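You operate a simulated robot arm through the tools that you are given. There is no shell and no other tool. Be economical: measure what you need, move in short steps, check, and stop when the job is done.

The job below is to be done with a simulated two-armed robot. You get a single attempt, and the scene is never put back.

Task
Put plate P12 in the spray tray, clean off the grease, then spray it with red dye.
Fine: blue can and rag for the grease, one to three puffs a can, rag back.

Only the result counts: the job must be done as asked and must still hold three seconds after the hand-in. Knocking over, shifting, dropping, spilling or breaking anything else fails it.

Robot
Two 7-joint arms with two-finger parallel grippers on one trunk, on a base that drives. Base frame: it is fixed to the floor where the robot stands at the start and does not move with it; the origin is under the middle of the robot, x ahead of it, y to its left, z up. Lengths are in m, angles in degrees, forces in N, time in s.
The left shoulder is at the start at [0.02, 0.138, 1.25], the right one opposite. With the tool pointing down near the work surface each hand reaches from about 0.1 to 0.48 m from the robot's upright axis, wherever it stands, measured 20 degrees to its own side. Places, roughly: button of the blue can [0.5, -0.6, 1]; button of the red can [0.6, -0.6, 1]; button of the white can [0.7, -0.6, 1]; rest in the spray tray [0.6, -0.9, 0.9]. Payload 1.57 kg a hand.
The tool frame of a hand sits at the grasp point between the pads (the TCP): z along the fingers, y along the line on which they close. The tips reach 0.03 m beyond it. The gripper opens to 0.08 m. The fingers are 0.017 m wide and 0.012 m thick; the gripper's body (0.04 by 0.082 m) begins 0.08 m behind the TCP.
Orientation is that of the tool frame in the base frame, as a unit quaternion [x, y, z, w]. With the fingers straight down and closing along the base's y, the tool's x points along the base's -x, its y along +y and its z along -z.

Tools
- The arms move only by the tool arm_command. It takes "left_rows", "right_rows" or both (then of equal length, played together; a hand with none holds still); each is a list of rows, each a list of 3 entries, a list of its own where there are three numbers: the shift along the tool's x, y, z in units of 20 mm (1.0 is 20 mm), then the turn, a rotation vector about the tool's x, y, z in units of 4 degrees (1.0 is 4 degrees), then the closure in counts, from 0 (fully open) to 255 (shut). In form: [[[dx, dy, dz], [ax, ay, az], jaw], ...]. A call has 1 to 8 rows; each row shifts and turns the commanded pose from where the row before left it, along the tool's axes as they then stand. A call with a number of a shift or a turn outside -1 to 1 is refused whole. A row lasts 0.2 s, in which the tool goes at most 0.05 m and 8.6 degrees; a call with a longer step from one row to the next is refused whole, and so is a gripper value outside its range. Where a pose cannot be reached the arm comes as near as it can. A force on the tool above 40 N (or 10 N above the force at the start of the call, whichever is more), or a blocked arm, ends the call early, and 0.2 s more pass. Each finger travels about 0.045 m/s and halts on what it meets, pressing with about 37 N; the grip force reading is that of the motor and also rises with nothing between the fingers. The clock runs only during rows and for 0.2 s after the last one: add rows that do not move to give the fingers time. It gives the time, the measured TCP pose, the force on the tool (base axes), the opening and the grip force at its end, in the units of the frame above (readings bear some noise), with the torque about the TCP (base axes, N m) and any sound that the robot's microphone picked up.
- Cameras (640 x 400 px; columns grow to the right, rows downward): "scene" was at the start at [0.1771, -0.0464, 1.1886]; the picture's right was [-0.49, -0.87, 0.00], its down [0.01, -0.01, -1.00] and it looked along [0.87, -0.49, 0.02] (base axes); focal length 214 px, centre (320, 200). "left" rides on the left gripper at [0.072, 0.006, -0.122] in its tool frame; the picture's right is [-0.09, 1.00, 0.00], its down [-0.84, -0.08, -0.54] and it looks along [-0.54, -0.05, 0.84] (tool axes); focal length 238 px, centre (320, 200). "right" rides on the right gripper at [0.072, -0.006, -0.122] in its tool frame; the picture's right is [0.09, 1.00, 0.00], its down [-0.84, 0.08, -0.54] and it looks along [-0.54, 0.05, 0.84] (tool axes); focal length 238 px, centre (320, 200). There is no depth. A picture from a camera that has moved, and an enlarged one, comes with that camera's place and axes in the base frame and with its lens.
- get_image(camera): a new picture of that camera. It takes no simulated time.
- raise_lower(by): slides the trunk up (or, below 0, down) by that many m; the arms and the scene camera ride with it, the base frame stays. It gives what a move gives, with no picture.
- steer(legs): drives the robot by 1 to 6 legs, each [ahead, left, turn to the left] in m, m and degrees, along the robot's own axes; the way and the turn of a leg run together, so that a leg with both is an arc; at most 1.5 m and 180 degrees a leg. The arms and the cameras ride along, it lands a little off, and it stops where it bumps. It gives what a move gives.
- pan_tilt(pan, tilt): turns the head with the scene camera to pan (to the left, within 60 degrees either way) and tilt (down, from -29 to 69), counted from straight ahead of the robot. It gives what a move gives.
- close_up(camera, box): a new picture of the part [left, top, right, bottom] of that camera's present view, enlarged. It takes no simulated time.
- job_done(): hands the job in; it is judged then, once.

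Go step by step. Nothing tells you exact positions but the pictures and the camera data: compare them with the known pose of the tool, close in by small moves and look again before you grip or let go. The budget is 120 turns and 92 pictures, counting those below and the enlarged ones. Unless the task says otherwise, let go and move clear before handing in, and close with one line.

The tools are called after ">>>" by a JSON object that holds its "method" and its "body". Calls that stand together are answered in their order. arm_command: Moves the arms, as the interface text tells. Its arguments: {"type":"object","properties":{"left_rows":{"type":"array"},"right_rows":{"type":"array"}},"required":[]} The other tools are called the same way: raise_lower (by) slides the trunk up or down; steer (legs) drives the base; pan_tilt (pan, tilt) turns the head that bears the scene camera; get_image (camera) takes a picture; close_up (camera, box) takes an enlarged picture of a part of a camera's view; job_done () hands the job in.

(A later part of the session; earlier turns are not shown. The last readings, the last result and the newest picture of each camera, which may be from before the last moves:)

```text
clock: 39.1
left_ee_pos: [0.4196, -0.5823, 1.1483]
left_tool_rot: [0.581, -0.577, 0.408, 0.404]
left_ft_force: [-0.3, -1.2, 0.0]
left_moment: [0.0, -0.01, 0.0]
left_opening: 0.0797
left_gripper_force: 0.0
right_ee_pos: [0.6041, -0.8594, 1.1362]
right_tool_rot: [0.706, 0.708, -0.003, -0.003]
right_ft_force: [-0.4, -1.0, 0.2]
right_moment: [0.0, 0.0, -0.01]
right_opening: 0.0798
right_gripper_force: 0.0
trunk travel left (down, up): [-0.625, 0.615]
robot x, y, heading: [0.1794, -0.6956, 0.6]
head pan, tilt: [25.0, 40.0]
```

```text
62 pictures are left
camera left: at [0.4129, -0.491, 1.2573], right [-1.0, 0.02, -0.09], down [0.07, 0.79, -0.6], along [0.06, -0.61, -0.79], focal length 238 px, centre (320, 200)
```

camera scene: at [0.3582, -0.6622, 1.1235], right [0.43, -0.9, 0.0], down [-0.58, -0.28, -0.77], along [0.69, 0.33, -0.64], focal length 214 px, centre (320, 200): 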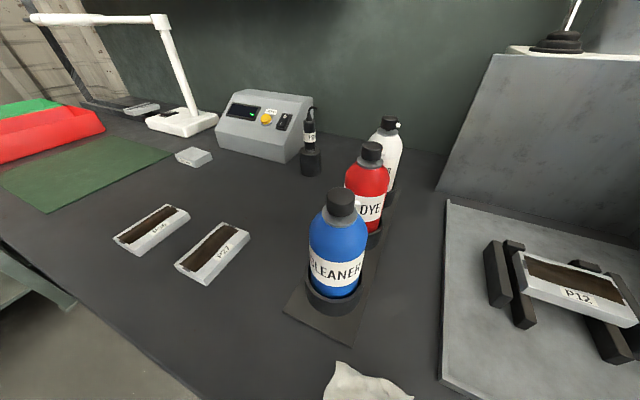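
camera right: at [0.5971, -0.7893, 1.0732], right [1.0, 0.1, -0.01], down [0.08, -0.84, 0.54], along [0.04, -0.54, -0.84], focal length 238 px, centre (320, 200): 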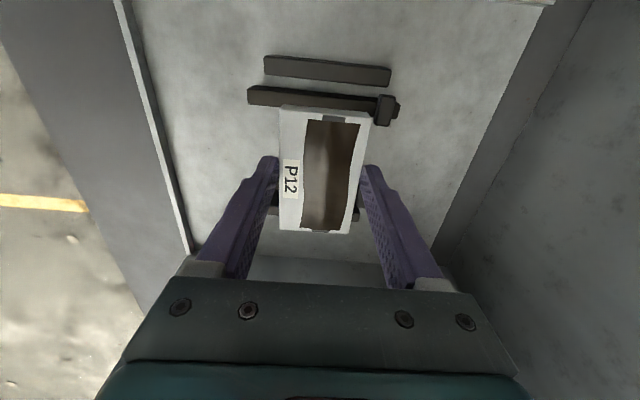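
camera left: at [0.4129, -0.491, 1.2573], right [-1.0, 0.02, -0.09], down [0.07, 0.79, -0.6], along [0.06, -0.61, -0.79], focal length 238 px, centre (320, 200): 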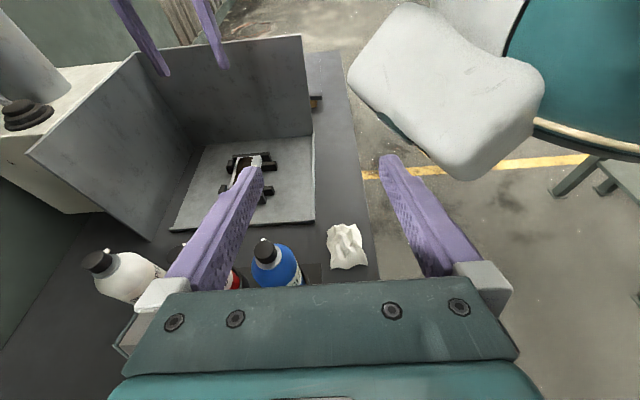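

Blue can axis is about (0.498, -0.616), diameter ≈0.062. Zooming for body and holder heights.

>>> {"method": "close_up", "body": {"camera": "scene", "box": [270, 110, 430, 350]}}

>>> {"method": "close_up", "body": {"camera": "left", "box": [70, 210, 390, 300]}}

```text
1.67 times, centred on (350, 230) of scene
camera zoom: at [0.3582, -0.6622, 1.1235], right [0.43, -0.9, 0.0], down [-0.58, -0.28, -0.77], along [0.69, 0.33, -0.64], focal length 358 px, centre (270, 150)
```

zoom: 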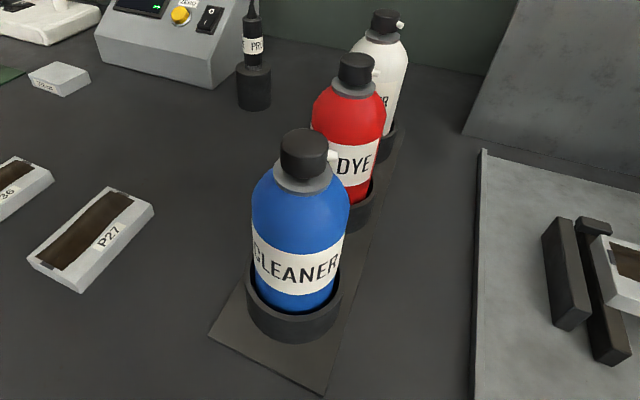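

```text
2.00 times, centred on (230, 255) of left
camera zoom: at [0.4129, -0.491, 1.2573], right [-1.0, 0.02, -0.09], down [0.07, 0.79, -0.6], along [0.06, -0.61, -0.79], focal length 477 px, centre (500, 90)
```

zoom: 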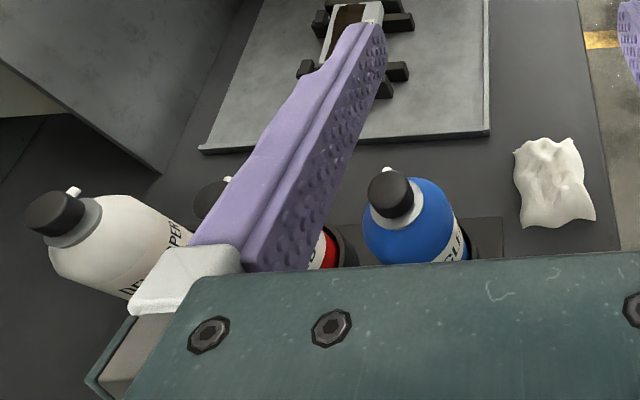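

All nozzles point −y, toward the tray. Can body spans z≈0.887–0.965. I move the left hand to a pregrasp point at (0.498, -0.522, 0.96).

>>> {"method": "arm_command", "body": {"left_rows": [[[-0.257, -0.975, -0.705], [0, 0, 0], 0], [[-0.257, -0.975, -0.705], [0, 0, 0], 0], [[-0.257, -0.975, -0.705], [0, 0, 0], 0], [[-0.257, -0.975, -0.705], [0, 0, 0], 0], [[-0.893, 0, 0.325], [0, 0, 0], 0], [[-0.893, 0, 0.325], [0, 0, 0], 0], [[-0.893, 0, 0.325], [0, 0, 0], 0], [[-0.893, 0, 0.325], [0, 0, 0], 0]]}}

>>> {"method": "get_image", "body": {"camera": "left"}}

>>> {"method": "get_image", "body": {"camera": "scene"}}

```text
clock: 40.9
left_ee_pos: [0.4963, -0.5201, 1.0713]
left_tool_rot: [0.582, -0.576, 0.408, 0.404]
left_ft_force: [0.4, -0.4, 0.0]
left_moment: [0.02, -0.03, -0.02]
left_opening: 0.0801
left_gripper_force: 0.0
right_ee_pos: [0.6029, -0.8604, 1.1368]
right_tool_rot: [0.706, 0.708, -0.003, -0.004]
right_ft_force: [-0.9, 0.1, -0.3]
right_moment: [-0.03, 0.01, 0.04]
right_opening: 0.0799
right_gripper_force: 0.0
trunk travel left (down, up): [-0.625, 0.615]
robot x, y, heading: [0.1814, -0.6968, 0.4]
head pan, tilt: [25.0, 40.0]
```

```text
59 pictures are left
camera left: at [0.4898, -0.4305, 1.1808], right [-1.0, 0.02, -0.09], down [0.07, 0.8, -0.6], along [0.06, -0.61, -0.79], focal length 238 px, centre (320, 200)
```

left: 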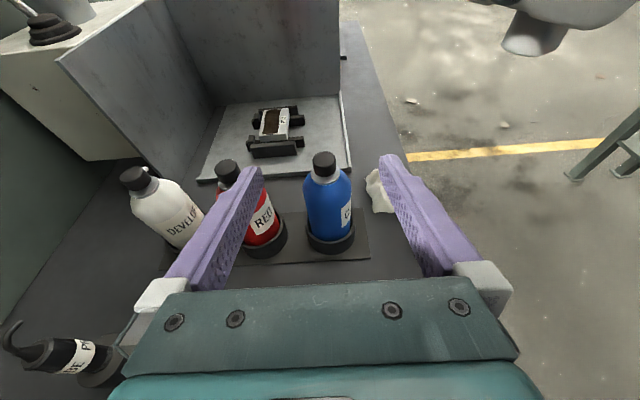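

```text
58 pictures are left
camera scene: at [0.3582, -0.6621, 1.1235], right [0.43, -0.9, 0.0], down [-0.58, -0.28, -0.77], along [0.69, 0.33, -0.64], focal length 214 px, centre (320, 200)
```

scene: 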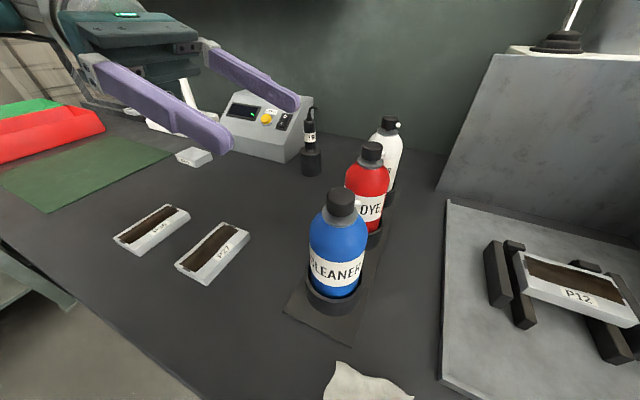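

Aligned with blue in x. Descending the rest, then a look before advancing.

>>> {"method": "arm_command", "body": {"left_rows": [[[-0.893, -0.02, 0.325], [0, 0, 0], 0], [[-0.893, -0.02, 0.325], [0, 0, 0], 0], [[-0.893, -0.02, 0.325], [0, 0, 0], 0], [[-0.893, -0.02, 0.325], [0, 0, 0], 0], [[-0.893, 0, 0.325], [0, 0, 0], 0], [[-0.6, 0, 0.22], [0, 0, 0], 0]]}}

>>> {"method": "get_image", "body": {"camera": "left"}}

>>> {"method": "get_image", "body": {"camera": "scene"}}

```text
clock: 42.3
left_ee_pos: [0.4982, -0.5205, 0.9636]
left_tool_rot: [0.582, -0.576, 0.408, 0.404]
left_ft_force: [-0.9, -0.3, 0.0]
left_moment: [0.03, 0.01, -0.03]
left_opening: 0.0799
left_gripper_force: 0.1
right_ee_pos: [0.6029, -0.8597, 1.1366]
right_tool_rot: [0.706, 0.709, -0.002, -0.004]
right_ft_force: [-0.2, 0.1, 0.0]
right_moment: [-0.01, 0.01, 0.02]
right_opening: 0.0804
right_gripper_force: 0.0
trunk travel left (down, up): [-0.625, 0.615]
robot x, y, heading: [0.1839, -0.698, 0.2]
head pan, tilt: [25.0, 40.0]
```

```text
57 pictures are left
camera left: at [0.4916, -0.4304, 1.0723], right [-1.0, 0.02, -0.09], down [0.07, 0.8, -0.6], along [0.06, -0.61, -0.79], focal length 238 px, centre (320, 200)
```

left: 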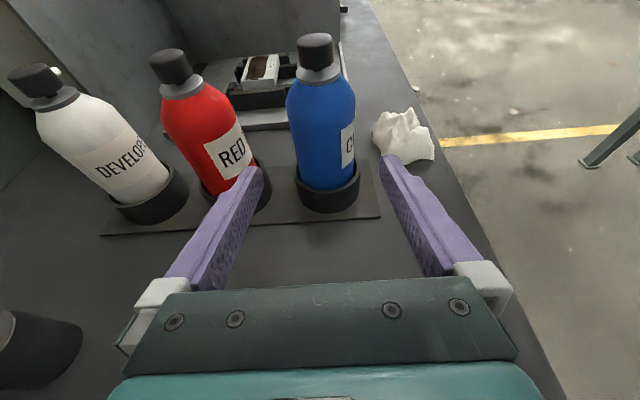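

```text
56 pictures are left
camera scene: at [0.3582, -0.6621, 1.1235], right [0.43, -0.9, 0.0], down [-0.58, -0.28, -0.77], along [0.69, 0.33, -0.64], focal length 214 px, centre (320, 200)
```

scene: 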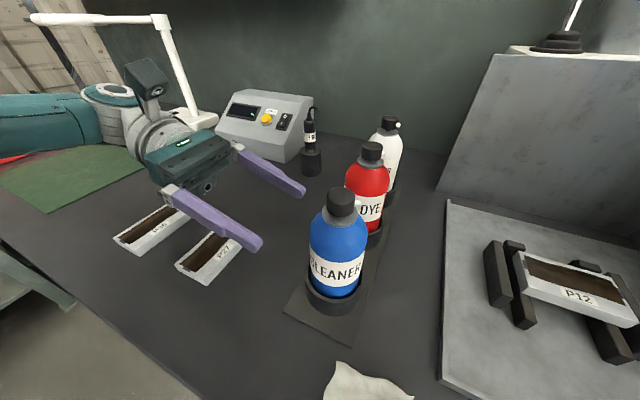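

Blue is centred between the fingers. Advancing 0.1 m along the fingers.

>>> {"method": "arm_command", "body": {"left_rows": [[[0, 0, 1], [0, 0, 0], 0], [[0, 0, 1], [0, 0, 0], 0], [[0, 0, 1], [0, 0, 0], 0], [[0, 0, 1], [0, 0, 0], 0], [[0, 0, 0.8], [0, 0, 0], 0]]}}

>>> {"method": "close_up", "body": {"camera": "scene", "box": [190, 130, 430, 340]}}

```text
clock: 43.5
left_ee_pos: [0.4988, -0.6132, 0.931]
left_tool_rot: [0.581, -0.575, 0.409, 0.405]
left_ft_force: [-0.4, -0.2, 0.3]
left_moment: [0.0, -0.01, -0.02]
left_opening: 0.0801
left_gripper_force: 0.0
right_ee_pos: [0.6038, -0.8606, 1.1361]
right_tool_rot: [0.705, 0.709, -0.002, -0.003]
right_ft_force: [-0.4, -0.5, -0.9]
right_moment: [0.02, 0.0, 0.03]
right_opening: 0.08
right_gripper_force: 0.1
trunk travel left (down, up): [-0.625, 0.615]
robot x, y, heading: [0.1839, -0.6961, 0.6]
head pan, tilt: [25.0, 40.0]
```

```text
1.90 times, centred on (310, 235) of scene
camera zoom: at [0.3582, -0.6622, 1.1235], right [0.43, -0.9, 0.0], down [-0.58, -0.28, -0.77], along [0.69, 0.33, -0.64], focal length 408 px, centre (339, 133)
```

zoom: 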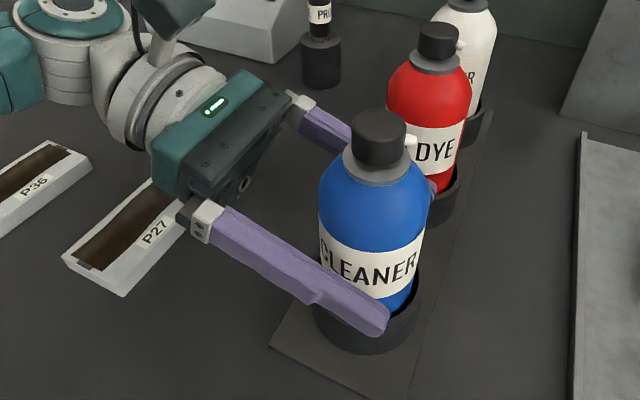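

The fingers straddle the blue can above the holder rim. Closing and lifting a little.

>>> {"method": "arm_command", "body": {"left_rows": [[[0, 0, 0], [0, 0, 0], 255], [[0, 0, 0], [0, 0, 0], 255], [[0, 0, 0], [0, 0, 0], 255], [[0, 0, 0], [0, 0, 0], 255], [[0, 0, 0], [0, 0, 0], 255], [[0.47, 0, -0.17], [0, 0, 0], 255], [[0.47, 0, -0.17], [0, 0, 0], 255]]}}

>>> {"method": "close_up", "body": {"camera": "scene", "box": [190, 130, 430, 340]}}

```text
clock: 45.1
left_ee_pos: [0.4988, -0.6108, 0.9524]
left_tool_rot: [0.582, -0.576, 0.408, 0.404]
left_ft_force: [0.1, 0.2, -2.7]
left_moment: [-0.02, 0.0, -0.02]
left_opening: 0.0566
left_gripper_force: 37.7
right_ee_pos: [0.6027, -0.8614, 1.1367]
right_tool_rot: [0.706, 0.708, -0.002, -0.004]
right_ft_force: [-0.3, -0.5, 0.5]
right_moment: [0.01, -0.02, -0.02]
right_opening: 0.0801
right_gripper_force: 0.1
trunk travel left (down, up): [-0.625, 0.615]
robot x, y, heading: [0.1843, -0.6942, 0.2]
head pan, tilt: [25.0, 40.0]
```

```text
1.90 times, centred on (310, 235) of scene
camera zoom: at [0.358, -0.6621, 1.1234], right [0.43, -0.9, 0.0], down [-0.58, -0.28, -0.77], along [0.69, 0.33, -0.64], focal length 408 px, centre (339, 133)
```

zoom: 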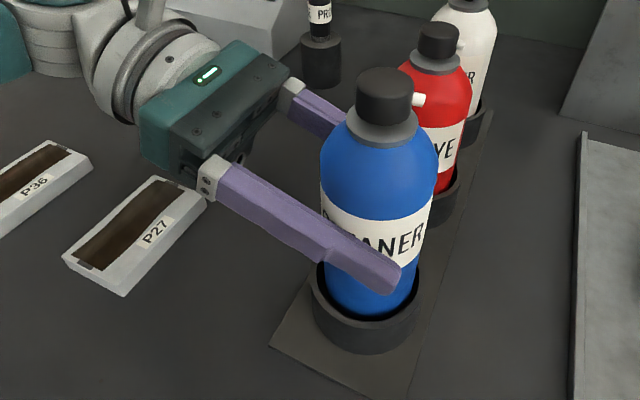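

Blue can is lifted, held at 0.0566. Plan: yaw the can 30° toward the plate and tilt it 35° down so the nozzle aims at P12 from about 0.18 m. Lifting further, then yawing and pitching.

>>> {"method": "arm_command", "body": {"left_rows": [[[0.94, 0, -0.342], [0, 0, 0], 255], [[0.94, 0, -0.342], [0, 0, 0], 255], [[0, 0, 0], [0.881, 0, -0.321], 255], [[0, 0, 0], [0.881, 0, -0.321], 255], [[0, 0, 0], [0.881, 0, -0.321], 255], [[0, 0, 0], [0.881, 0, -0.321], 255], [[0, 0, 0], [0.881, 0, -0.321], 255], [[0, 0, 0], [0.881, 0, -0.321], 255]]}}

>>> {"method": "arm_command", "body": {"left_rows": [[[0, 0, 0], [0.881, 0, -0.321], 255], [[0, 0, 0], [0.881, 0, -0.321], 255], [[0, 0, 0], [0, -0.972, 0], 255], [[0, 0, 0], [0, -0.972, 0], 255], [[0, 0, 0], [0, -0.972, 0], 255], [[0, 0, 0], [0, -0.972, 0], 255], [[0, 0, 0], [0, -0.972, 0], 255], [[0, 0, 0], [0, -0.972, 0], 255]]}}

>>> {"method": "arm_command", "body": {"left_rows": [[[0, 0, 0], [0, -0.972, 0], 255], [[0, 0, 0], [0, -0.972, 0], 255], [[0, 0, 0], [0, -0.972, 0], 255], [[0, 0, 0], [0, 0, 0], 255]]}}

>>> {"method": "get_image", "body": {"camera": "scene"}}

```text
clock: 46.9
left_ee_pos: [0.4991, -0.6109, 0.9921]
left_tool_rot: [0.684, -0.45, 0.479, 0.317]
left_ft_force: [-0.3, -0.5, -2.6]
left_moment: [-0.01, 0.01, -0.02]
left_opening: 0.0567
left_gripper_force: 36.9
right_ee_pos: [0.6029, -0.8607, 1.1367]
right_tool_rot: [0.706, 0.708, -0.002, -0.004]
right_ft_force: [0.1, -0.9, -0.7]
right_moment: [-0.03, 0.0, 0.02]
right_opening: 0.0801
right_gripper_force: 0.1
trunk travel left (down, up): [-0.625, 0.615]
robot x, y, heading: [0.1864, -0.6947, 0.3]
head pan, tilt: [25.0, 40.0]
```

```text
clock: 48.7
left_ee_pos: [0.5001, -0.6103, 0.9913]
left_tool_rot: [0.798, -0.454, 0.344, 0.197]
left_ft_force: [-0.7, -0.2, -2.9]
left_moment: [-0.02, 0.0, -0.01]
left_opening: 0.0568
left_gripper_force: 36.7
right_ee_pos: [0.6029, -0.8613, 1.1352]
right_tool_rot: [0.706, 0.708, -0.003, -0.003]
right_ft_force: [-0.7, 0.1, 0.4]
right_moment: [0.01, 0.01, 0.01]
right_opening: 0.08
right_gripper_force: 0.1
trunk travel left (down, up): [-0.625, 0.615]
robot x, y, heading: [0.1839, -0.6974, 0.3]
head pan, tilt: [25.0, 40.0]
```

```text
clock: 49.7
left_ee_pos: [0.4982, -0.6112, 0.9918]
left_tool_rot: [0.829, -0.471, 0.262, 0.15]
left_ft_force: [-0.2, 0.2, -3.4]
left_moment: [-0.01, 0.02, 0.01]
left_opening: 0.0566
left_gripper_force: 37.1
right_ee_pos: [0.603, -0.8603, 1.1368]
right_tool_rot: [0.706, 0.709, -0.003, -0.004]
right_ft_force: [0.9, -0.2, -0.7]
right_moment: [0.0, 0.01, 0.01]
right_opening: 0.08
right_gripper_force: 0.1
trunk travel left (down, up): [-0.625, 0.615]
robot x, y, heading: [0.1829, -0.6964, 0.4]
head pan, tilt: [25.0, 40.0]
```

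```text
53 pictures are left
camera scene: at [0.358, -0.6621, 1.1234], right [0.43, -0.9, 0.0], down [-0.58, -0.28, -0.77], along [0.69, 0.33, -0.64], focal length 214 px, centre (320, 200)
```

scene: 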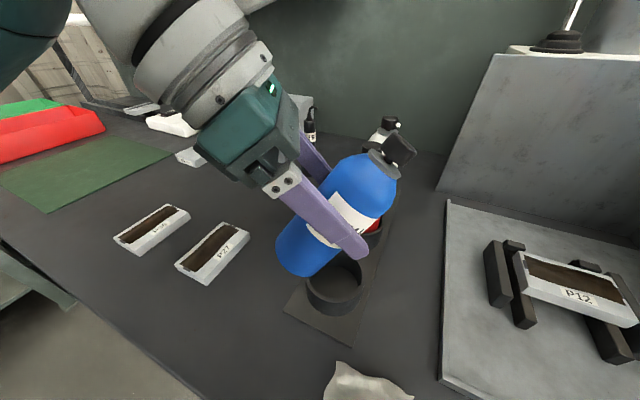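

Tilt and yaw are right. Moving the can to the spray pose while the right hand closes its fingers and leans to align with the can's axis.

>>> {"method": "arm_command", "body": {"left_rows": [[[0.887, 0.625, 0.62], [0, 0, 0], 255], [[0.887, 0.625, 0.62], [0, 0, 0], 255], [[0.887, 0.625, 0.62], [0, 0, 0], 255], [[-0.575, 0, 0.82], [0, 0, 0], 255], [[-0.575, 0, 0.82], [0, 0, 0], 255], [[0, 0, 0], [0, 0, 0], 255], [[0, 0, 0], [0, 0, 0], 255], [[0, 0, 0], [0, 0, 0], 255]], "right_rows": [[[0, 0, 0], [0.547, 0.947, 0], 255], [[0, 0, 0], [0.547, 0.947, 0], 255], [[0, 0, 0], [0.547, 0.947, 0], 255], [[0, 0, 0], [0.547, 0.947, 0], 255], [[0, 0, 0], [0.547, 0.947, 0], 255], [[0, 0, 0], [0.547, 0.947, 0], 255], [[0, 0, 0], [0.547, 0.947, 0], 255], [[0, 0, 0], [0.547, 0.947, 0], 255]]}}

>>> {"method": "pan_tilt", "body": {"pan": -10, "tilt": 35}}

>>> {"method": "get_image", "body": {"camera": "scene"}}

>>> {"method": "get_image", "body": {"camera": "left"}}

>>> {"method": "get_image", "body": {"camera": "right"}}

```text
clock: 51.5
left_ee_pos: [0.5019, -0.6891, 0.9537]
left_tool_rot: [0.827, -0.472, 0.266, 0.153]
left_ft_force: [1.8, -18.0, 21.2]
left_moment: [-0.1, -0.36, -0.15]
left_opening: 0.057
left_gripper_force: 36.8
right_ee_pos: [0.5953, -0.8566, 1.139]
right_tool_rot: [0.673, 0.676, 0.074, -0.293]
right_ft_force: [-0.4, 0.2, 0.6]
right_moment: [0.0, -0.03, 0.02]
right_opening: 0.0
right_gripper_force: 21.6
right hand out of reach, approached as far as the arm can: row 8
trunk travel left (down, up): [-0.625, 0.615]
robot x, y, heading: [0.1835, -0.697, 0.5]
head pan, tilt: [25.0, 40.0]
```

```text
clock: 52.5
left_ee_pos: [0.5028, -0.6893, 0.9532]
left_tool_rot: [0.828, -0.471, 0.263, 0.152]
left_ft_force: [-0.6, -14.3, 13.7]
left_moment: [-0.28, 0.01, 0.03]
left_opening: 0.057
left_gripper_force: 37.0
right_ee_pos: [0.5942, -0.858, 1.1373]
right_tool_rot: [0.673, 0.675, 0.074, -0.293]
right_ft_force: [-0.5, 0.5, 0.8]
right_moment: [-0.01, -0.03, 0.01]
right_opening: 0.0
right_gripper_force: 21.9
trunk travel left (down, up): [-0.625, 0.615]
robot x, y, heading: [0.18, -0.6956, 0.5]
head pan, tilt: [-10.0, 35.0]
```

```text
52 pictures are left
camera scene: at [0.369, -0.7153, 1.1312], right [-0.17, -0.99, 0.0], down [-0.56, 0.09, -0.82], along [0.81, -0.14, -0.57], focal length 214 px, centre (320, 200)
```

scene: 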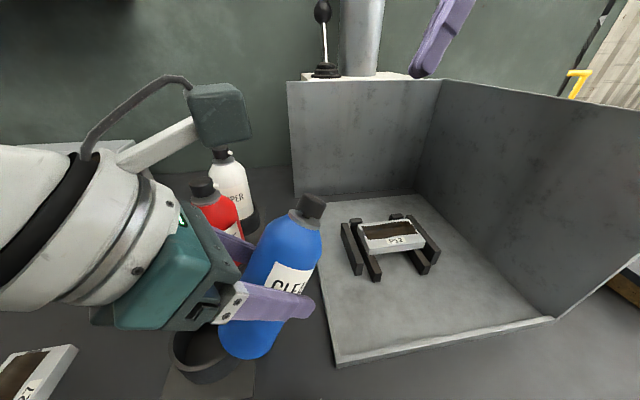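

```text
51 pictures are left
camera left: at [0.4905, -0.6815, 1.0932], right [-0.9, -0.44, -0.05], down [-0.44, 0.9, -0.04], along [0.06, -0.02, -1.0], focal length 238 px, centre (320, 200)
```

left: 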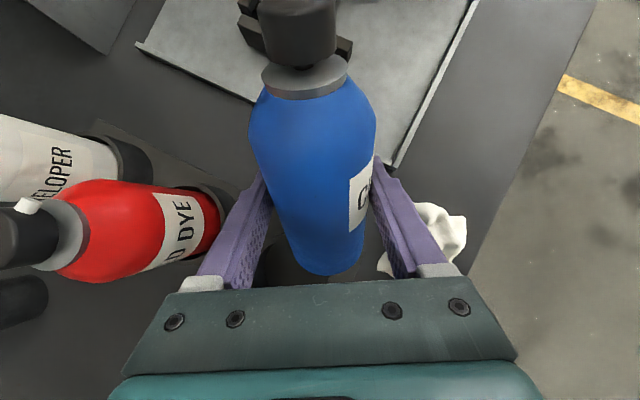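

```text
50 pictures are left
camera right: at [0.6308, -0.8571, 1.2761], right [0.96, 0.16, -0.25], down [0.17, -0.99, 0.01], along [-0.24, -0.05, -0.97], focal length 238 px, centre (320, 200)
```

right: 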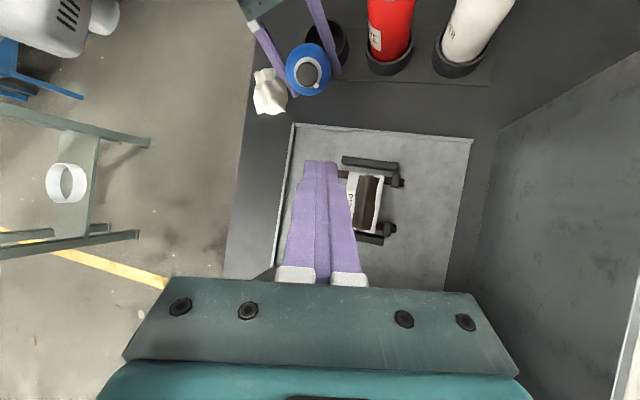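

The left hand reads about 20 N: the can's bottom touches the holder's rim. Backing it straight up right away.

>>> {"method": "arm_command", "body": {"left_rows": [[[0.43, 0, -0.615], [0, 0, 0], 255], [[0.43, 0, -0.615], [0, 0, 0], 255], [[0, 0, 0], [0, 0, 0], 255]]}}

>>> {"method": "get_image", "body": {"camera": "scene"}}

```text
clock: 53.3
left_ee_pos: [0.5009, -0.6842, 0.9811]
left_tool_rot: [0.828, -0.472, 0.261, 0.15]
left_ft_force: [0.2, 0.0, -3.2]
left_moment: [0.01, 0.01, -0.01]
left_opening: 0.057
left_gripper_force: 36.8
right_ee_pos: [0.5935, -0.8551, 1.136]
right_tool_rot: [0.673, 0.674, 0.074, -0.294]
right_ft_force: [-0.3, 0.6, 0.3]
right_moment: [-0.02, 0.01, 0.02]
right_opening: 0.0001
right_gripper_force: 21.3
trunk travel left (down, up): [-0.625, 0.615]
robot x, y, heading: [0.1859, -0.6965, 0.5]
head pan, tilt: [-10.0, 35.0]
```

```text
49 pictures are left
camera scene: at [0.3681, -0.7132, 1.1309], right [-0.17, -0.99, 0.0], down [-0.57, 0.1, -0.82], along [0.81, -0.14, -0.57], focal length 214 px, centre (320, 200)
```

scene: 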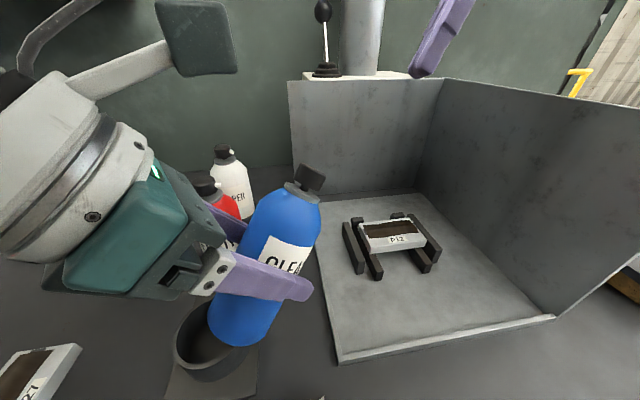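

Free again (force back to −3 N). I tilt the can 6.5° more so it aims at P12 from the raised spot, and bring the right fingertips to about 4 cm from the button.

>>> {"method": "arm_command", "body": {"left_rows": [[[0, 0, 0], [0, -0.8, 0], 255], [[0, 0, 0], [0, -0.8, 0], 255], [[0, 0, 0], [0, 0, 0], 255], [[0, 0, 0], [0, 0, 0], 255], [[0, 0, 0], [0, 0, 0], 255], [[0, 0, 0], [0, 0, 0], 255], [[0, 0, 0], [0, 0, 0], 255]], "right_rows": [[[0, 0, 0], [0, 0, 0], 255], [[0, 0, 0], [0, 0, 0], 255], [[0.554, -0.24, 0.912], [0, 0, 0], 255], [[0.554, -0.24, 0.912], [0, 0, 0], 255], [[0.554, -0.24, 0.912], [0, 0, 0], 255], [[0.554, -0.24, 0.912], [0, 0, 0], 255], [[0.554, -0.24, 0.912], [0, 0, 0], 255]]}}

>>> {"method": "get_image", "body": {"camera": "scene"}}

>>> {"method": "get_image", "body": {"camera": "left"}}

>>> {"method": "get_image", "body": {"camera": "right"}}

```text
clock: 54.9
left_ee_pos: [0.4994, -0.6855, 0.9807]
left_tool_rot: [0.842, -0.48, 0.215, 0.123]
left_ft_force: [0.1, 0.8, -3.5]
left_moment: [0.0, 0.01, 0.01]
left_opening: 0.0567
left_gripper_force: 36.5
right_ee_pos: [0.5471, -0.7636, 1.0983]
right_tool_rot: [0.673, 0.674, 0.075, -0.294]
right_ft_force: [-0.4, 0.7, -0.9]
right_moment: [0.01, 0.03, -0.01]
right_opening: 0.0
right_gripper_force: 21.5
trunk travel left (down, up): [-0.625, 0.615]
robot x, y, heading: [0.1802, -0.6962, 0.3]
head pan, tilt: [-10.0, 35.0]
```

```text
48 pictures are left
camera scene: at [0.368, -0.7132, 1.131], right [-0.17, -0.99, 0.0], down [-0.57, 0.1, -0.82], along [0.81, -0.14, -0.57], focal length 214 px, centre (320, 200)
```

scene: 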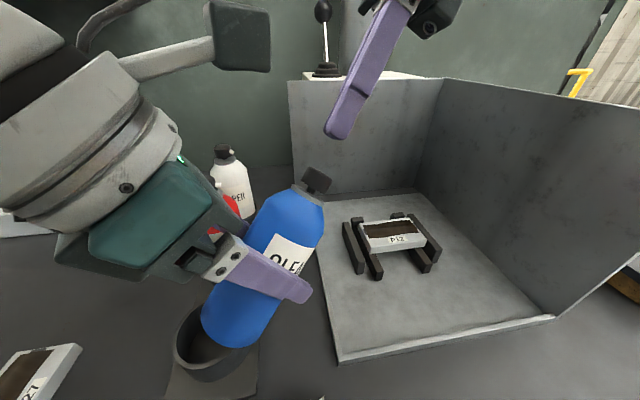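

```text
47 pictures are left
camera left: at [0.4974, -0.6926, 1.1231], right [-0.9, -0.44, -0.04], down [-0.44, 0.9, 0.07], along [0.01, 0.08, -1.0], focal length 238 px, centre (320, 200)
```

left: 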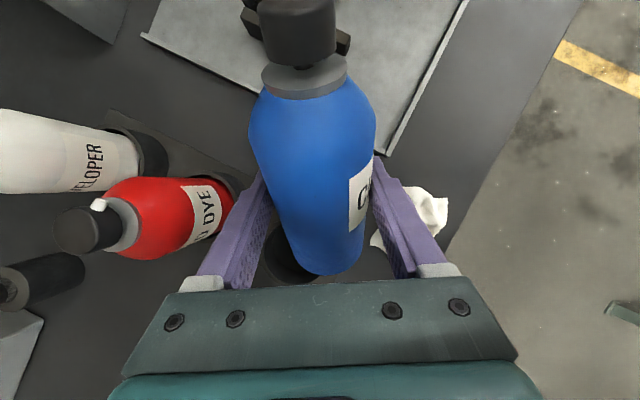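

```text
46 pictures are left
camera right: at [0.5841, -0.7637, 1.2354], right [0.96, 0.16, -0.25], down [0.17, -0.99, 0.0], along [-0.24, -0.04, -0.97], focal length 238 px, centre (320, 200)
```

right: 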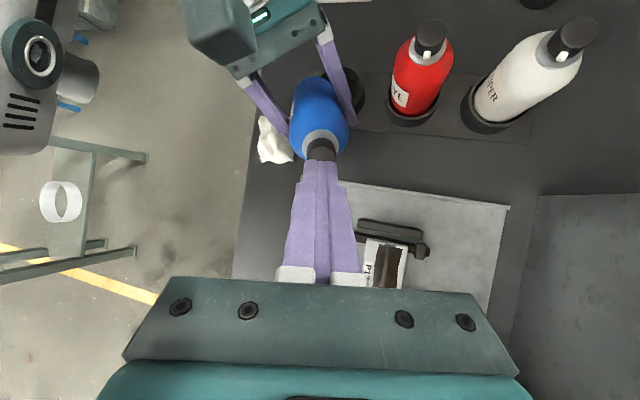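

Everything agrees: the button is about 4 cm straight along the right fingers from the tip. Advancing 32 mm, then a zoomed check.

>>> {"method": "arm_command", "body": {"right_rows": [[[0, 0, 0.8], [0, 0, 0], 255], [[0, 0, 0.6], [0, 0, 0], 255], [[0, 0, 0], [0, 0, 0], 255]]}}

>>> {"method": "close_up", "body": {"camera": "scene", "box": [240, 90, 400, 250]}}

```text
clock: 55.7
left_ee_pos: [0.5007, -0.6854, 0.9812]
left_tool_rot: [0.842, -0.48, 0.214, 0.124]
left_ft_force: [0.4, -0.5, -2.2]
left_moment: [-0.02, 0.01, -0.03]
left_opening: 0.0569
left_gripper_force: 37.5
right_ee_pos: [0.539, -0.7509, 1.0733]
right_tool_rot: [0.674, 0.674, 0.075, -0.293]
right_ft_force: [-0.3, -0.1, 0.0]
right_moment: [-0.01, -0.02, 0.02]
right_opening: 0.0
right_gripper_force: 21.3
trunk travel left (down, up): [-0.625, 0.615]
robot x, y, heading: [0.1797, -0.6962, 0.4]
head pan, tilt: [-10.0, 35.0]
```

```text
2.50 times, centred on (320, 170) of scene
camera zoom: at [0.3681, -0.7133, 1.131], right [-0.17, -0.99, 0.0], down [-0.57, 0.1, -0.82], along [0.81, -0.14, -0.57], focal length 536 px, centre (320, 275)
```

zoom: 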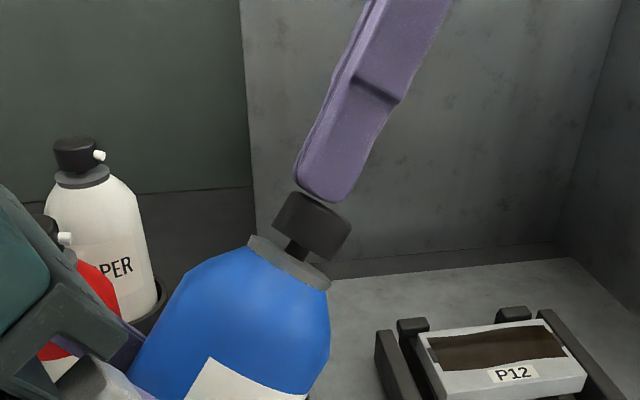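

Tips are about 5 mm off the button, centred. A quick look from the right wrist to confirm the nozzle direction.

>>> {"method": "close_up", "body": {"camera": "right", "box": [260, 90, 400, 210]}}

```text
3.33 times, centred on (330, 150) of right
camera zoom: at [0.5761, -0.7499, 1.213], right [0.96, 0.16, -0.25], down [0.17, -0.99, 0.0], along [-0.24, -0.04, -0.97], focal length 794 px, centre (287, 367)
```

zoom: 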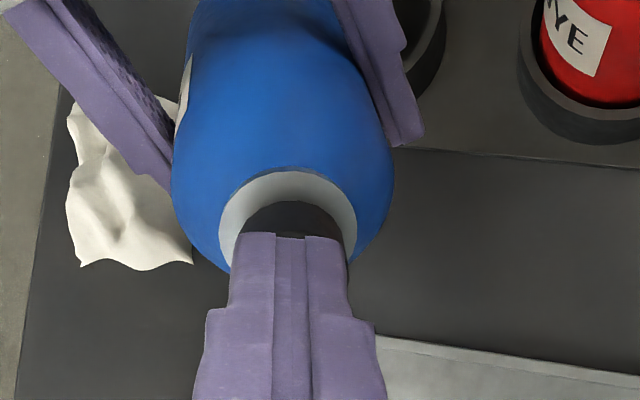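

Well centred, nozzle under the fingers toward the plate. Pressing gently in small steps.

>>> {"method": "arm_command", "body": {"right_rows": [[[0, 0, 0.2], [0, 0, 0], 255], [[0, 0, 0.15], [0, 0, 0], 255]]}}

```text
clock: 56.3
left_ee_pos: [0.5, -0.6853, 0.9812]
left_tool_rot: [0.842, -0.479, 0.215, 0.123]
left_ft_force: [0.1, 1.5, -4.7]
left_moment: [0.02, 0.07, 0.03]
left_opening: 0.0568
left_gripper_force: 36.0
right_ee_pos: [0.5391, -0.7474, 1.0689]
right_tool_rot: [0.673, 0.674, 0.075, -0.294]
right_ft_force: [0.2, -0.3, 2.1]
right_moment: [0.02, 0.04, -0.05]
right_opening: 0.0
right_gripper_force: 21.0
trunk travel left (down, up): [-0.625, 0.615]
robot x, y, heading: [0.1784, -0.6927, 0.3]
head pan, tilt: [-10.0, 35.0]
heard: click
```

Contact with a "click". Pressing a little further.

>>> {"method": "arm_command", "body": {"right_rows": [[[0, 0, 0.12], [0, 0, 0], 255]]}}

>>> {"method": "close_up", "body": {"camera": "scene", "box": [240, 90, 440, 290]}}

```text
clock: 56.7
left_ee_pos: [0.5002, -0.6848, 0.9809]
left_tool_rot: [0.842, -0.48, 0.214, 0.123]
left_ft_force: [-0.5, 3.5, -10.2]
left_moment: [0.04, 0.14, 0.09]
left_opening: 0.0571
left_gripper_force: 37.1
right_ee_pos: [0.5368, -0.7452, 1.0673]
right_tool_rot: [0.674, 0.674, 0.076, -0.294]
right_ft_force: [0.1, -3.2, 5.6]
right_moment: [0.05, 0.04, 0.01]
right_opening: 0.0
right_gripper_force: 21.7
trunk travel left (down, up): [-0.625, 0.615]
robot x, y, heading: [0.1843, -0.6972, 0.5]
head pan, tilt: [-10.0, 35.0]
```

```text
2.00 times, centred on (340, 190) of scene
camera zoom: at [0.3681, -0.7132, 1.131], right [-0.17, -0.99, 0.0], down [-0.57, 0.1, -0.82], along [0.81, -0.14, -0.57], focal length 429 px, centre (280, 220)
```

zoom: 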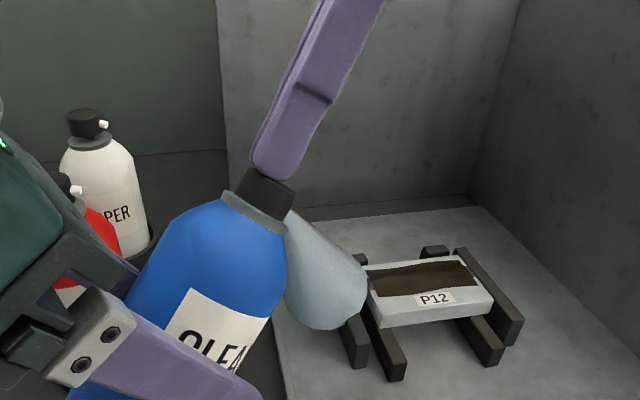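

It sprays, but the plume heads to the left of the plate. Releasing the button at once to correct the aim.

>>> {"method": "arm_command", "body": {"right_rows": [[[0, 0, -0.6], [0, 0, 0], 255], [[0, 0, -0.6], [0, 0, 0], 255]]}}

>>> {"method": "close_up", "body": {"camera": "scene", "box": [240, 90, 440, 290]}}

>>> {"method": "get_image", "body": {"camera": "left"}}

```text
clock: 57.3
left_ee_pos: [0.4996, -0.6858, 0.9813]
left_tool_rot: [0.841, -0.48, 0.216, 0.124]
left_ft_force: [0.0, 0.4, -2.6]
left_moment: [-0.05, -0.02, 0.0]
left_opening: 0.057
left_gripper_force: 36.8
right_ee_pos: [0.5455, -0.757, 1.0864]
right_tool_rot: [0.673, 0.675, 0.074, -0.294]
right_ft_force: [0.2, 0.2, 1.1]
right_moment: [-0.01, -0.04, -0.04]
right_opening: 0.0
right_gripper_force: 21.5
trunk travel left (down, up): [-0.625, 0.615]
robot x, y, heading: [0.1852, -0.696, 0.5]
head pan, tilt: [-10.0, 35.0]
```

```text
2.00 times, centred on (340, 190) of scene
camera zoom: at [0.3681, -0.7133, 1.131], right [-0.17, -0.99, 0.0], down [-0.57, 0.1, -0.82], along [0.81, -0.14, -0.57], focal length 429 px, centre (280, 220)
```

zoom: 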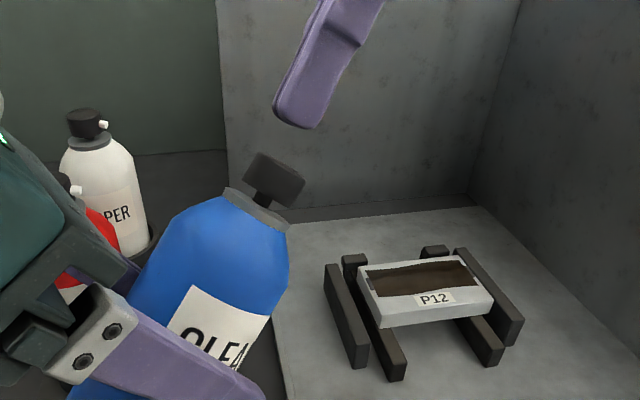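

```text
41 pictures are left
camera left: at [0.4974, -0.6929, 1.1235], right [-0.9, -0.44, -0.04], down [-0.44, 0.9, 0.07], along [0.01, 0.08, -1.0], focal length 238 px, centre (320, 200)
```

left: 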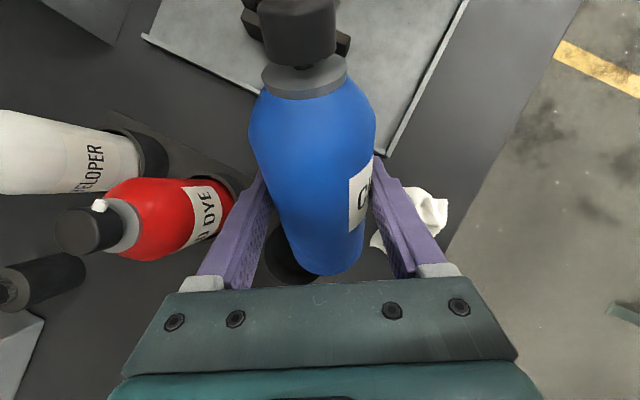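

Judging from the plume, the spray leaves about 24° below the nozzle's perpendicular, so the can should be tilted only ~21°. I back the right hand off and straighten it to match, and re-tilt and shift the can.

>>> {"method": "arm_command", "body": {"left_rows": [[[0, 0, 0], [0, 0, 0], 255], [[0, 0, 0], [0, 0, 0], 255], [[0, 0, 0], [0, 1, 0], 255], [[0, 0, 0], [0, 1, 0], 255], [[0, 0, 0], [0, 1, 0], 255], [[0, 0, 0], [0, 1, 0], 255], [[0.28, 0.08, 0.73], [0, 1, 0], 255], [[0.28, 0.08, 0.73], [0, 0, 0], 255]], "right_rows": [[[0, 0, -0.9], [0, 0, 0], 255], [[0, 0, -0.9], [0, 0, 0], 255], [[0, 0, 0], [-0.567, -0.98, 0], 255], [[0, 0, 0], [-0.567, -0.98, 0], 255], [[0, 0, 0], [-0.567, -0.98, 0], 255], [[0, 0, 0], [0, 0, 0], 255], [[0, 0, 0], [0, 0, 0], 255], [[0, 0, 0], [0, 0, 0], 255]]}}

>>> {"method": "get_image", "body": {"camera": "scene"}}

>>> {"method": "get_image", "body": {"camera": "right"}}

```text
clock: 59.1
left_ee_pos: [0.5123, -0.7126, 0.9692]
left_tool_rot: [0.792, -0.451, 0.357, 0.205]
left_ft_force: [0.9, -0.6, -3.6]
left_moment: [0.0, -0.02, 0.04]
left_opening: 0.0572
left_gripper_force: 36.7
right_ee_pos: [0.5552, -0.775, 1.1163]
right_tool_rot: [0.694, 0.695, 0.045, -0.183]
right_ft_force: [0.6, 0.0, -0.5]
right_moment: [0.02, 0.0, 0.02]
right_opening: 0.0001
right_gripper_force: 21.1
trunk travel left (down, up): [-0.625, 0.615]
robot x, y, heading: [0.1812, -0.6966, 0.3]
head pan, tilt: [-10.0, 35.0]
```

```text
40 pictures are left
camera scene: at [0.3681, -0.7134, 1.131], right [-0.17, -0.99, 0.0], down [-0.57, 0.1, -0.82], along [0.81, -0.14, -0.57], focal length 214 px, centre (320, 200)
```

scene: 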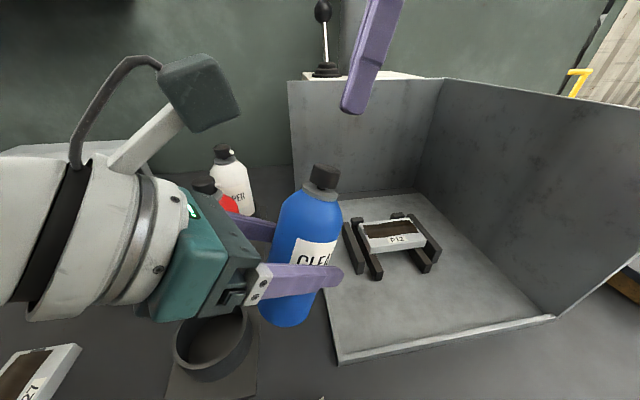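

```text
39 pictures are left
camera right: at [0.5748, -0.7467, 1.2547], right [0.98, 0.12, -0.16], down [0.15, -0.96, 0.22], along [-0.13, -0.24, -0.96], focal length 238 px, centre (320, 200)
```

right: 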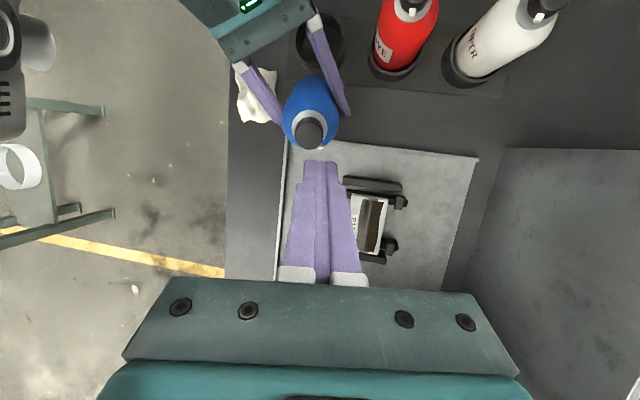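

The blue button is now visible from the right wrist; zooming to check where its nozzle points.

>>> {"method": "close_up", "body": {"camera": "right", "box": [250, 50, 450, 270]}}

```text
1.82 times, centred on (350, 160) of right
camera zoom: at [0.5748, -0.7467, 1.2547], right [0.98, 0.12, -0.16], down [0.15, -0.96, 0.22], along [-0.13, -0.24, -0.96], focal length 433 px, centre (266, 273)
```

zoom: 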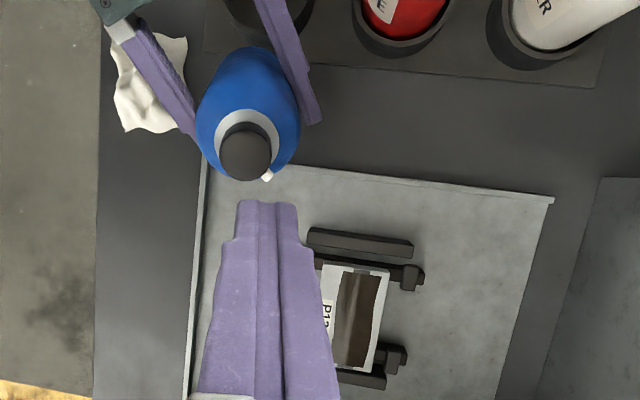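

The nozzle points a touch too far to +x; I yaw the can back 6° and bring the fingertips close above the button.

>>> {"method": "arm_command", "body": {"left_rows": [[[0, 0, 0], [-0.56, 0, 0.5], 255], [[0, 0, 0], [-0.56, 0, 0.5], 255], [[0, 0, 0], [0, 0, 0], 255], [[0, 0, 0], [0, 0, 0], 255], [[0, 0, 0], [0, 0, 0], 255], [[0, 0, 0], [0, 0, 0], 255]], "right_rows": [[[0, 0, 0], [0, 0, 0], 255], [[0, 0, 0], [0, 0, 0], 255], [[0.09, -0.21, 0.78], [0, 0, 0], 255], [[0.09, -0.21, 0.78], [0, 0, 0], 255], [[0.09, -0.21, 0.78], [0, 0, 0], 255], [[0, 0, 0], [0, 0, 0], 255]]}}

>>> {"method": "close_up", "body": {"camera": "scene", "box": [240, 90, 440, 290]}}

>>> {"method": "close_up", "body": {"camera": "right", "box": [250, 50, 450, 270]}}

```text
clock: 60.5
left_ee_pos: [0.5114, -0.7123, 0.9689]
left_tool_rot: [0.767, -0.493, 0.345, 0.223]
left_ft_force: [-0.8, 0.1, -3.9]
left_moment: [0.03, -0.01, -0.03]
left_opening: 0.0569
left_gripper_force: 37.1
right_ee_pos: [0.5346, -0.7561, 1.0773]
right_tool_rot: [0.694, 0.695, 0.045, -0.183]
right_ft_force: [0.2, 0.0, -0.1]
right_moment: [-0.03, 0.0, -0.05]
right_opening: 0.0001
right_gripper_force: 21.5
trunk travel left (down, up): [-0.625, 0.615]
robot x, y, heading: [0.1837, -0.6991, 0.3]
head pan, tilt: [-10.0, 35.0]
```

```text
2.00 times, centred on (340, 190) of scene
camera zoom: at [0.3681, -0.7132, 1.131], right [-0.17, -0.99, 0.0], down [-0.57, 0.1, -0.82], along [0.81, -0.14, -0.57], focal length 429 px, centre (280, 220)
```

zoom: 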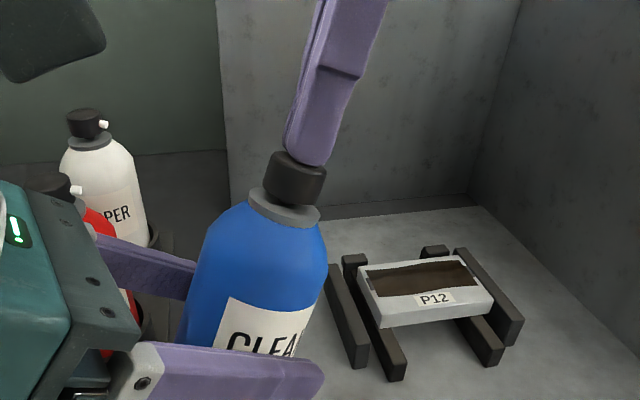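

```text
1.82 times, centred on (350, 160) of right
camera zoom: at [0.5537, -0.7272, 1.2155], right [0.98, 0.12, -0.16], down [0.15, -0.96, 0.22], along [-0.13, -0.24, -0.96], focal length 433 px, centre (266, 273)
```

zoom: 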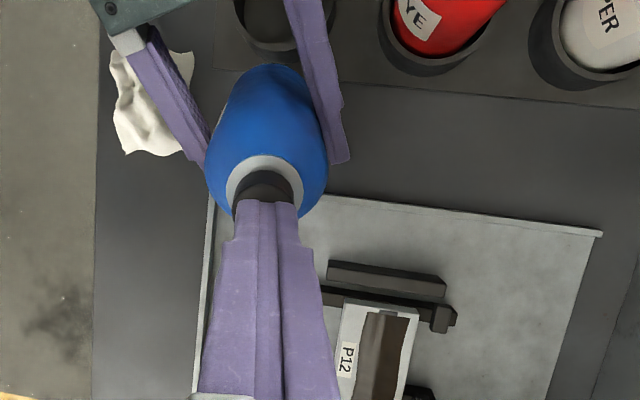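

Tip sits about 7 mm too far toward the nozzle side; shifting it back over the button and then pressing.

>>> {"method": "arm_command", "body": {"right_rows": [[[0.35, -0.05, -0.15], [0, 0, 0], 255], [[0, 0, 0.1], [0, 0, 0], 255]]}}

>>> {"method": "arm_command", "body": {"right_rows": [[[0, 0, 0.2], [0, 0, 0], 255]]}}

```text
clock: 61.1
left_ee_pos: [0.5111, -0.7135, 0.9689]
left_tool_rot: [0.767, -0.492, 0.347, 0.223]
left_ft_force: [-0.8, 0.2, -3.2]
left_moment: [0.01, 0.03, -0.03]
left_opening: 0.0567
left_gripper_force: 37.4
right_ee_pos: [0.5326, -0.7492, 1.0819]
right_tool_rot: [0.694, 0.695, 0.045, -0.184]
right_ft_force: [0.9, 0.6, 0.5]
right_moment: [-0.01, -0.02, -0.01]
right_opening: 0.0001
right_gripper_force: 20.8
trunk travel left (down, up): [-0.625, 0.615]
robot x, y, heading: [0.1849, -0.6955, 0.5]
head pan, tilt: [-10.0, 35.0]
```

```text
clock: 61.5
left_ee_pos: [0.5111, -0.7127, 0.97]
left_tool_rot: [0.767, -0.493, 0.346, 0.223]
left_ft_force: [-1.1, -0.2, -5.1]
left_moment: [0.06, -0.06, 0.04]
left_opening: 0.0567
left_gripper_force: 37.3
right_ee_pos: [0.5318, -0.7491, 1.0766]
right_tool_rot: [0.694, 0.695, 0.046, -0.183]
right_ft_force: [1.5, 0.1, 2.2]
right_moment: [-0.02, -0.02, -0.06]
right_opening: 0.0
right_gripper_force: 21.3
trunk travel left (down, up): [-0.625, 0.615]
robot x, y, heading: [0.1821, -0.6957, 0.4]
head pan, tilt: [-10.0, 35.0]
heard: click
```

Click heard; pressing 2.4 mm more and watching the plume.

>>> {"method": "arm_command", "body": {"right_rows": [[[0, 0, 0.12], [0, 0, 0], 255]]}}

>>> {"method": "close_up", "body": {"camera": "scene", "box": [240, 90, 440, 290]}}

>>> {"method": "close_up", "body": {"camera": "right", "box": [250, 50, 450, 270]}}

```text
clock: 61.9
left_ee_pos: [0.5109, -0.7118, 0.969]
left_tool_rot: [0.767, -0.493, 0.345, 0.223]
left_ft_force: [-2.0, 0.9, -7.2]
left_moment: [0.05, -0.12, -0.02]
left_opening: 0.0571
left_gripper_force: 37.1
right_ee_pos: [0.5321, -0.7471, 1.074]
right_tool_rot: [0.694, 0.695, 0.045, -0.183]
right_ft_force: [2.3, -2.2, 4.8]
right_moment: [-0.04, -0.06, -0.04]
right_opening: 0.0002
right_gripper_force: 21.7
trunk travel left (down, up): [-0.625, 0.615]
robot x, y, heading: [0.1835, -0.6962, 0.7]
head pan, tilt: [-10.0, 35.0]
```

```text
2.00 times, centred on (340, 190) of scene
camera zoom: at [0.3681, -0.7132, 1.131], right [-0.17, -0.99, 0.0], down [-0.57, 0.1, -0.82], along [0.81, -0.14, -0.57], focal length 429 px, centre (280, 220)
```

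zoom: 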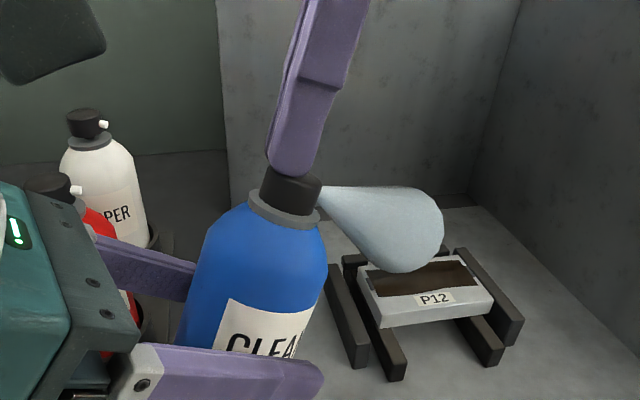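

```text
1.82 times, centred on (350, 160) of right
camera zoom: at [0.5515, -0.7191, 1.2124], right [0.98, 0.12, -0.16], down [0.15, -0.96, 0.22], along [-0.13, -0.24, -0.96], focal length 433 px, centre (266, 273)
```

zoom: 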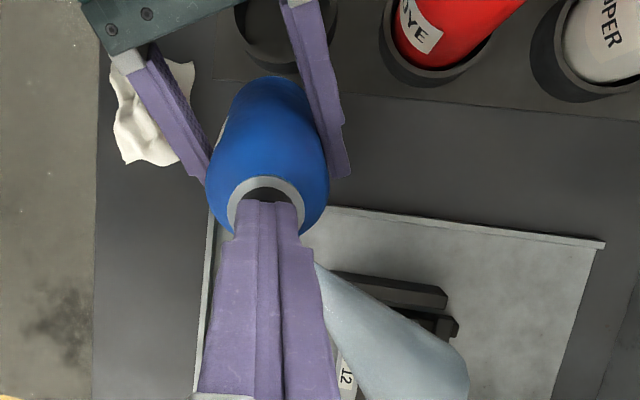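

Triangulating the plume shows it ends near (0.626, -0.856, 0.926), about 12° off the plate centre, so it hits only partly. Releasing and inspecting the plate.

>>> {"method": "arm_command", "body": {"right_rows": [[[0, 0, -0.7], [0, 0, 0], 255], [[0, 0, -0.7], [0, 0, 0], 255]]}}

>>> {"method": "close_up", "body": {"camera": "scene", "box": [330, 190, 450, 290]}}

```text
clock: 62.5
left_ee_pos: [0.5118, -0.7124, 0.9712]
left_tool_rot: [0.766, -0.492, 0.347, 0.224]
left_ft_force: [-0.7, 0.0, -2.0]
left_moment: [0.01, 0.03, 0.01]
left_opening: 0.0569
left_gripper_force: 36.9
right_ee_pos: [0.5368, -0.7579, 1.1016]
right_tool_rot: [0.694, 0.695, 0.045, -0.183]
right_ft_force: [0.0, 0.5, -1.0]
right_moment: [-0.02, -0.01, 0.02]
right_opening: 0.0001
right_gripper_force: 21.4
trunk travel left (down, up): [-0.625, 0.615]
robot x, y, heading: [0.183, -0.6931, 0.3]
head pan, tilt: [-10.0, 35.0]
```

```text
4.00 times, centred on (390, 240) of scene
camera zoom: at [0.3681, -0.7133, 1.131], right [-0.17, -0.99, 0.0], down [-0.57, 0.1, -0.82], along [0.81, -0.14, -0.57], focal length 858 px, centre (40, 40)
```

zoom: 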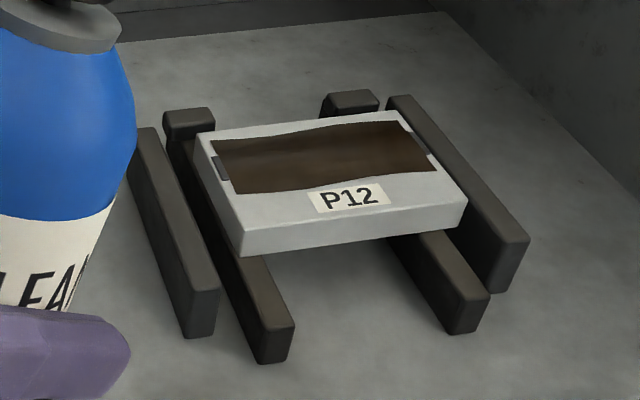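

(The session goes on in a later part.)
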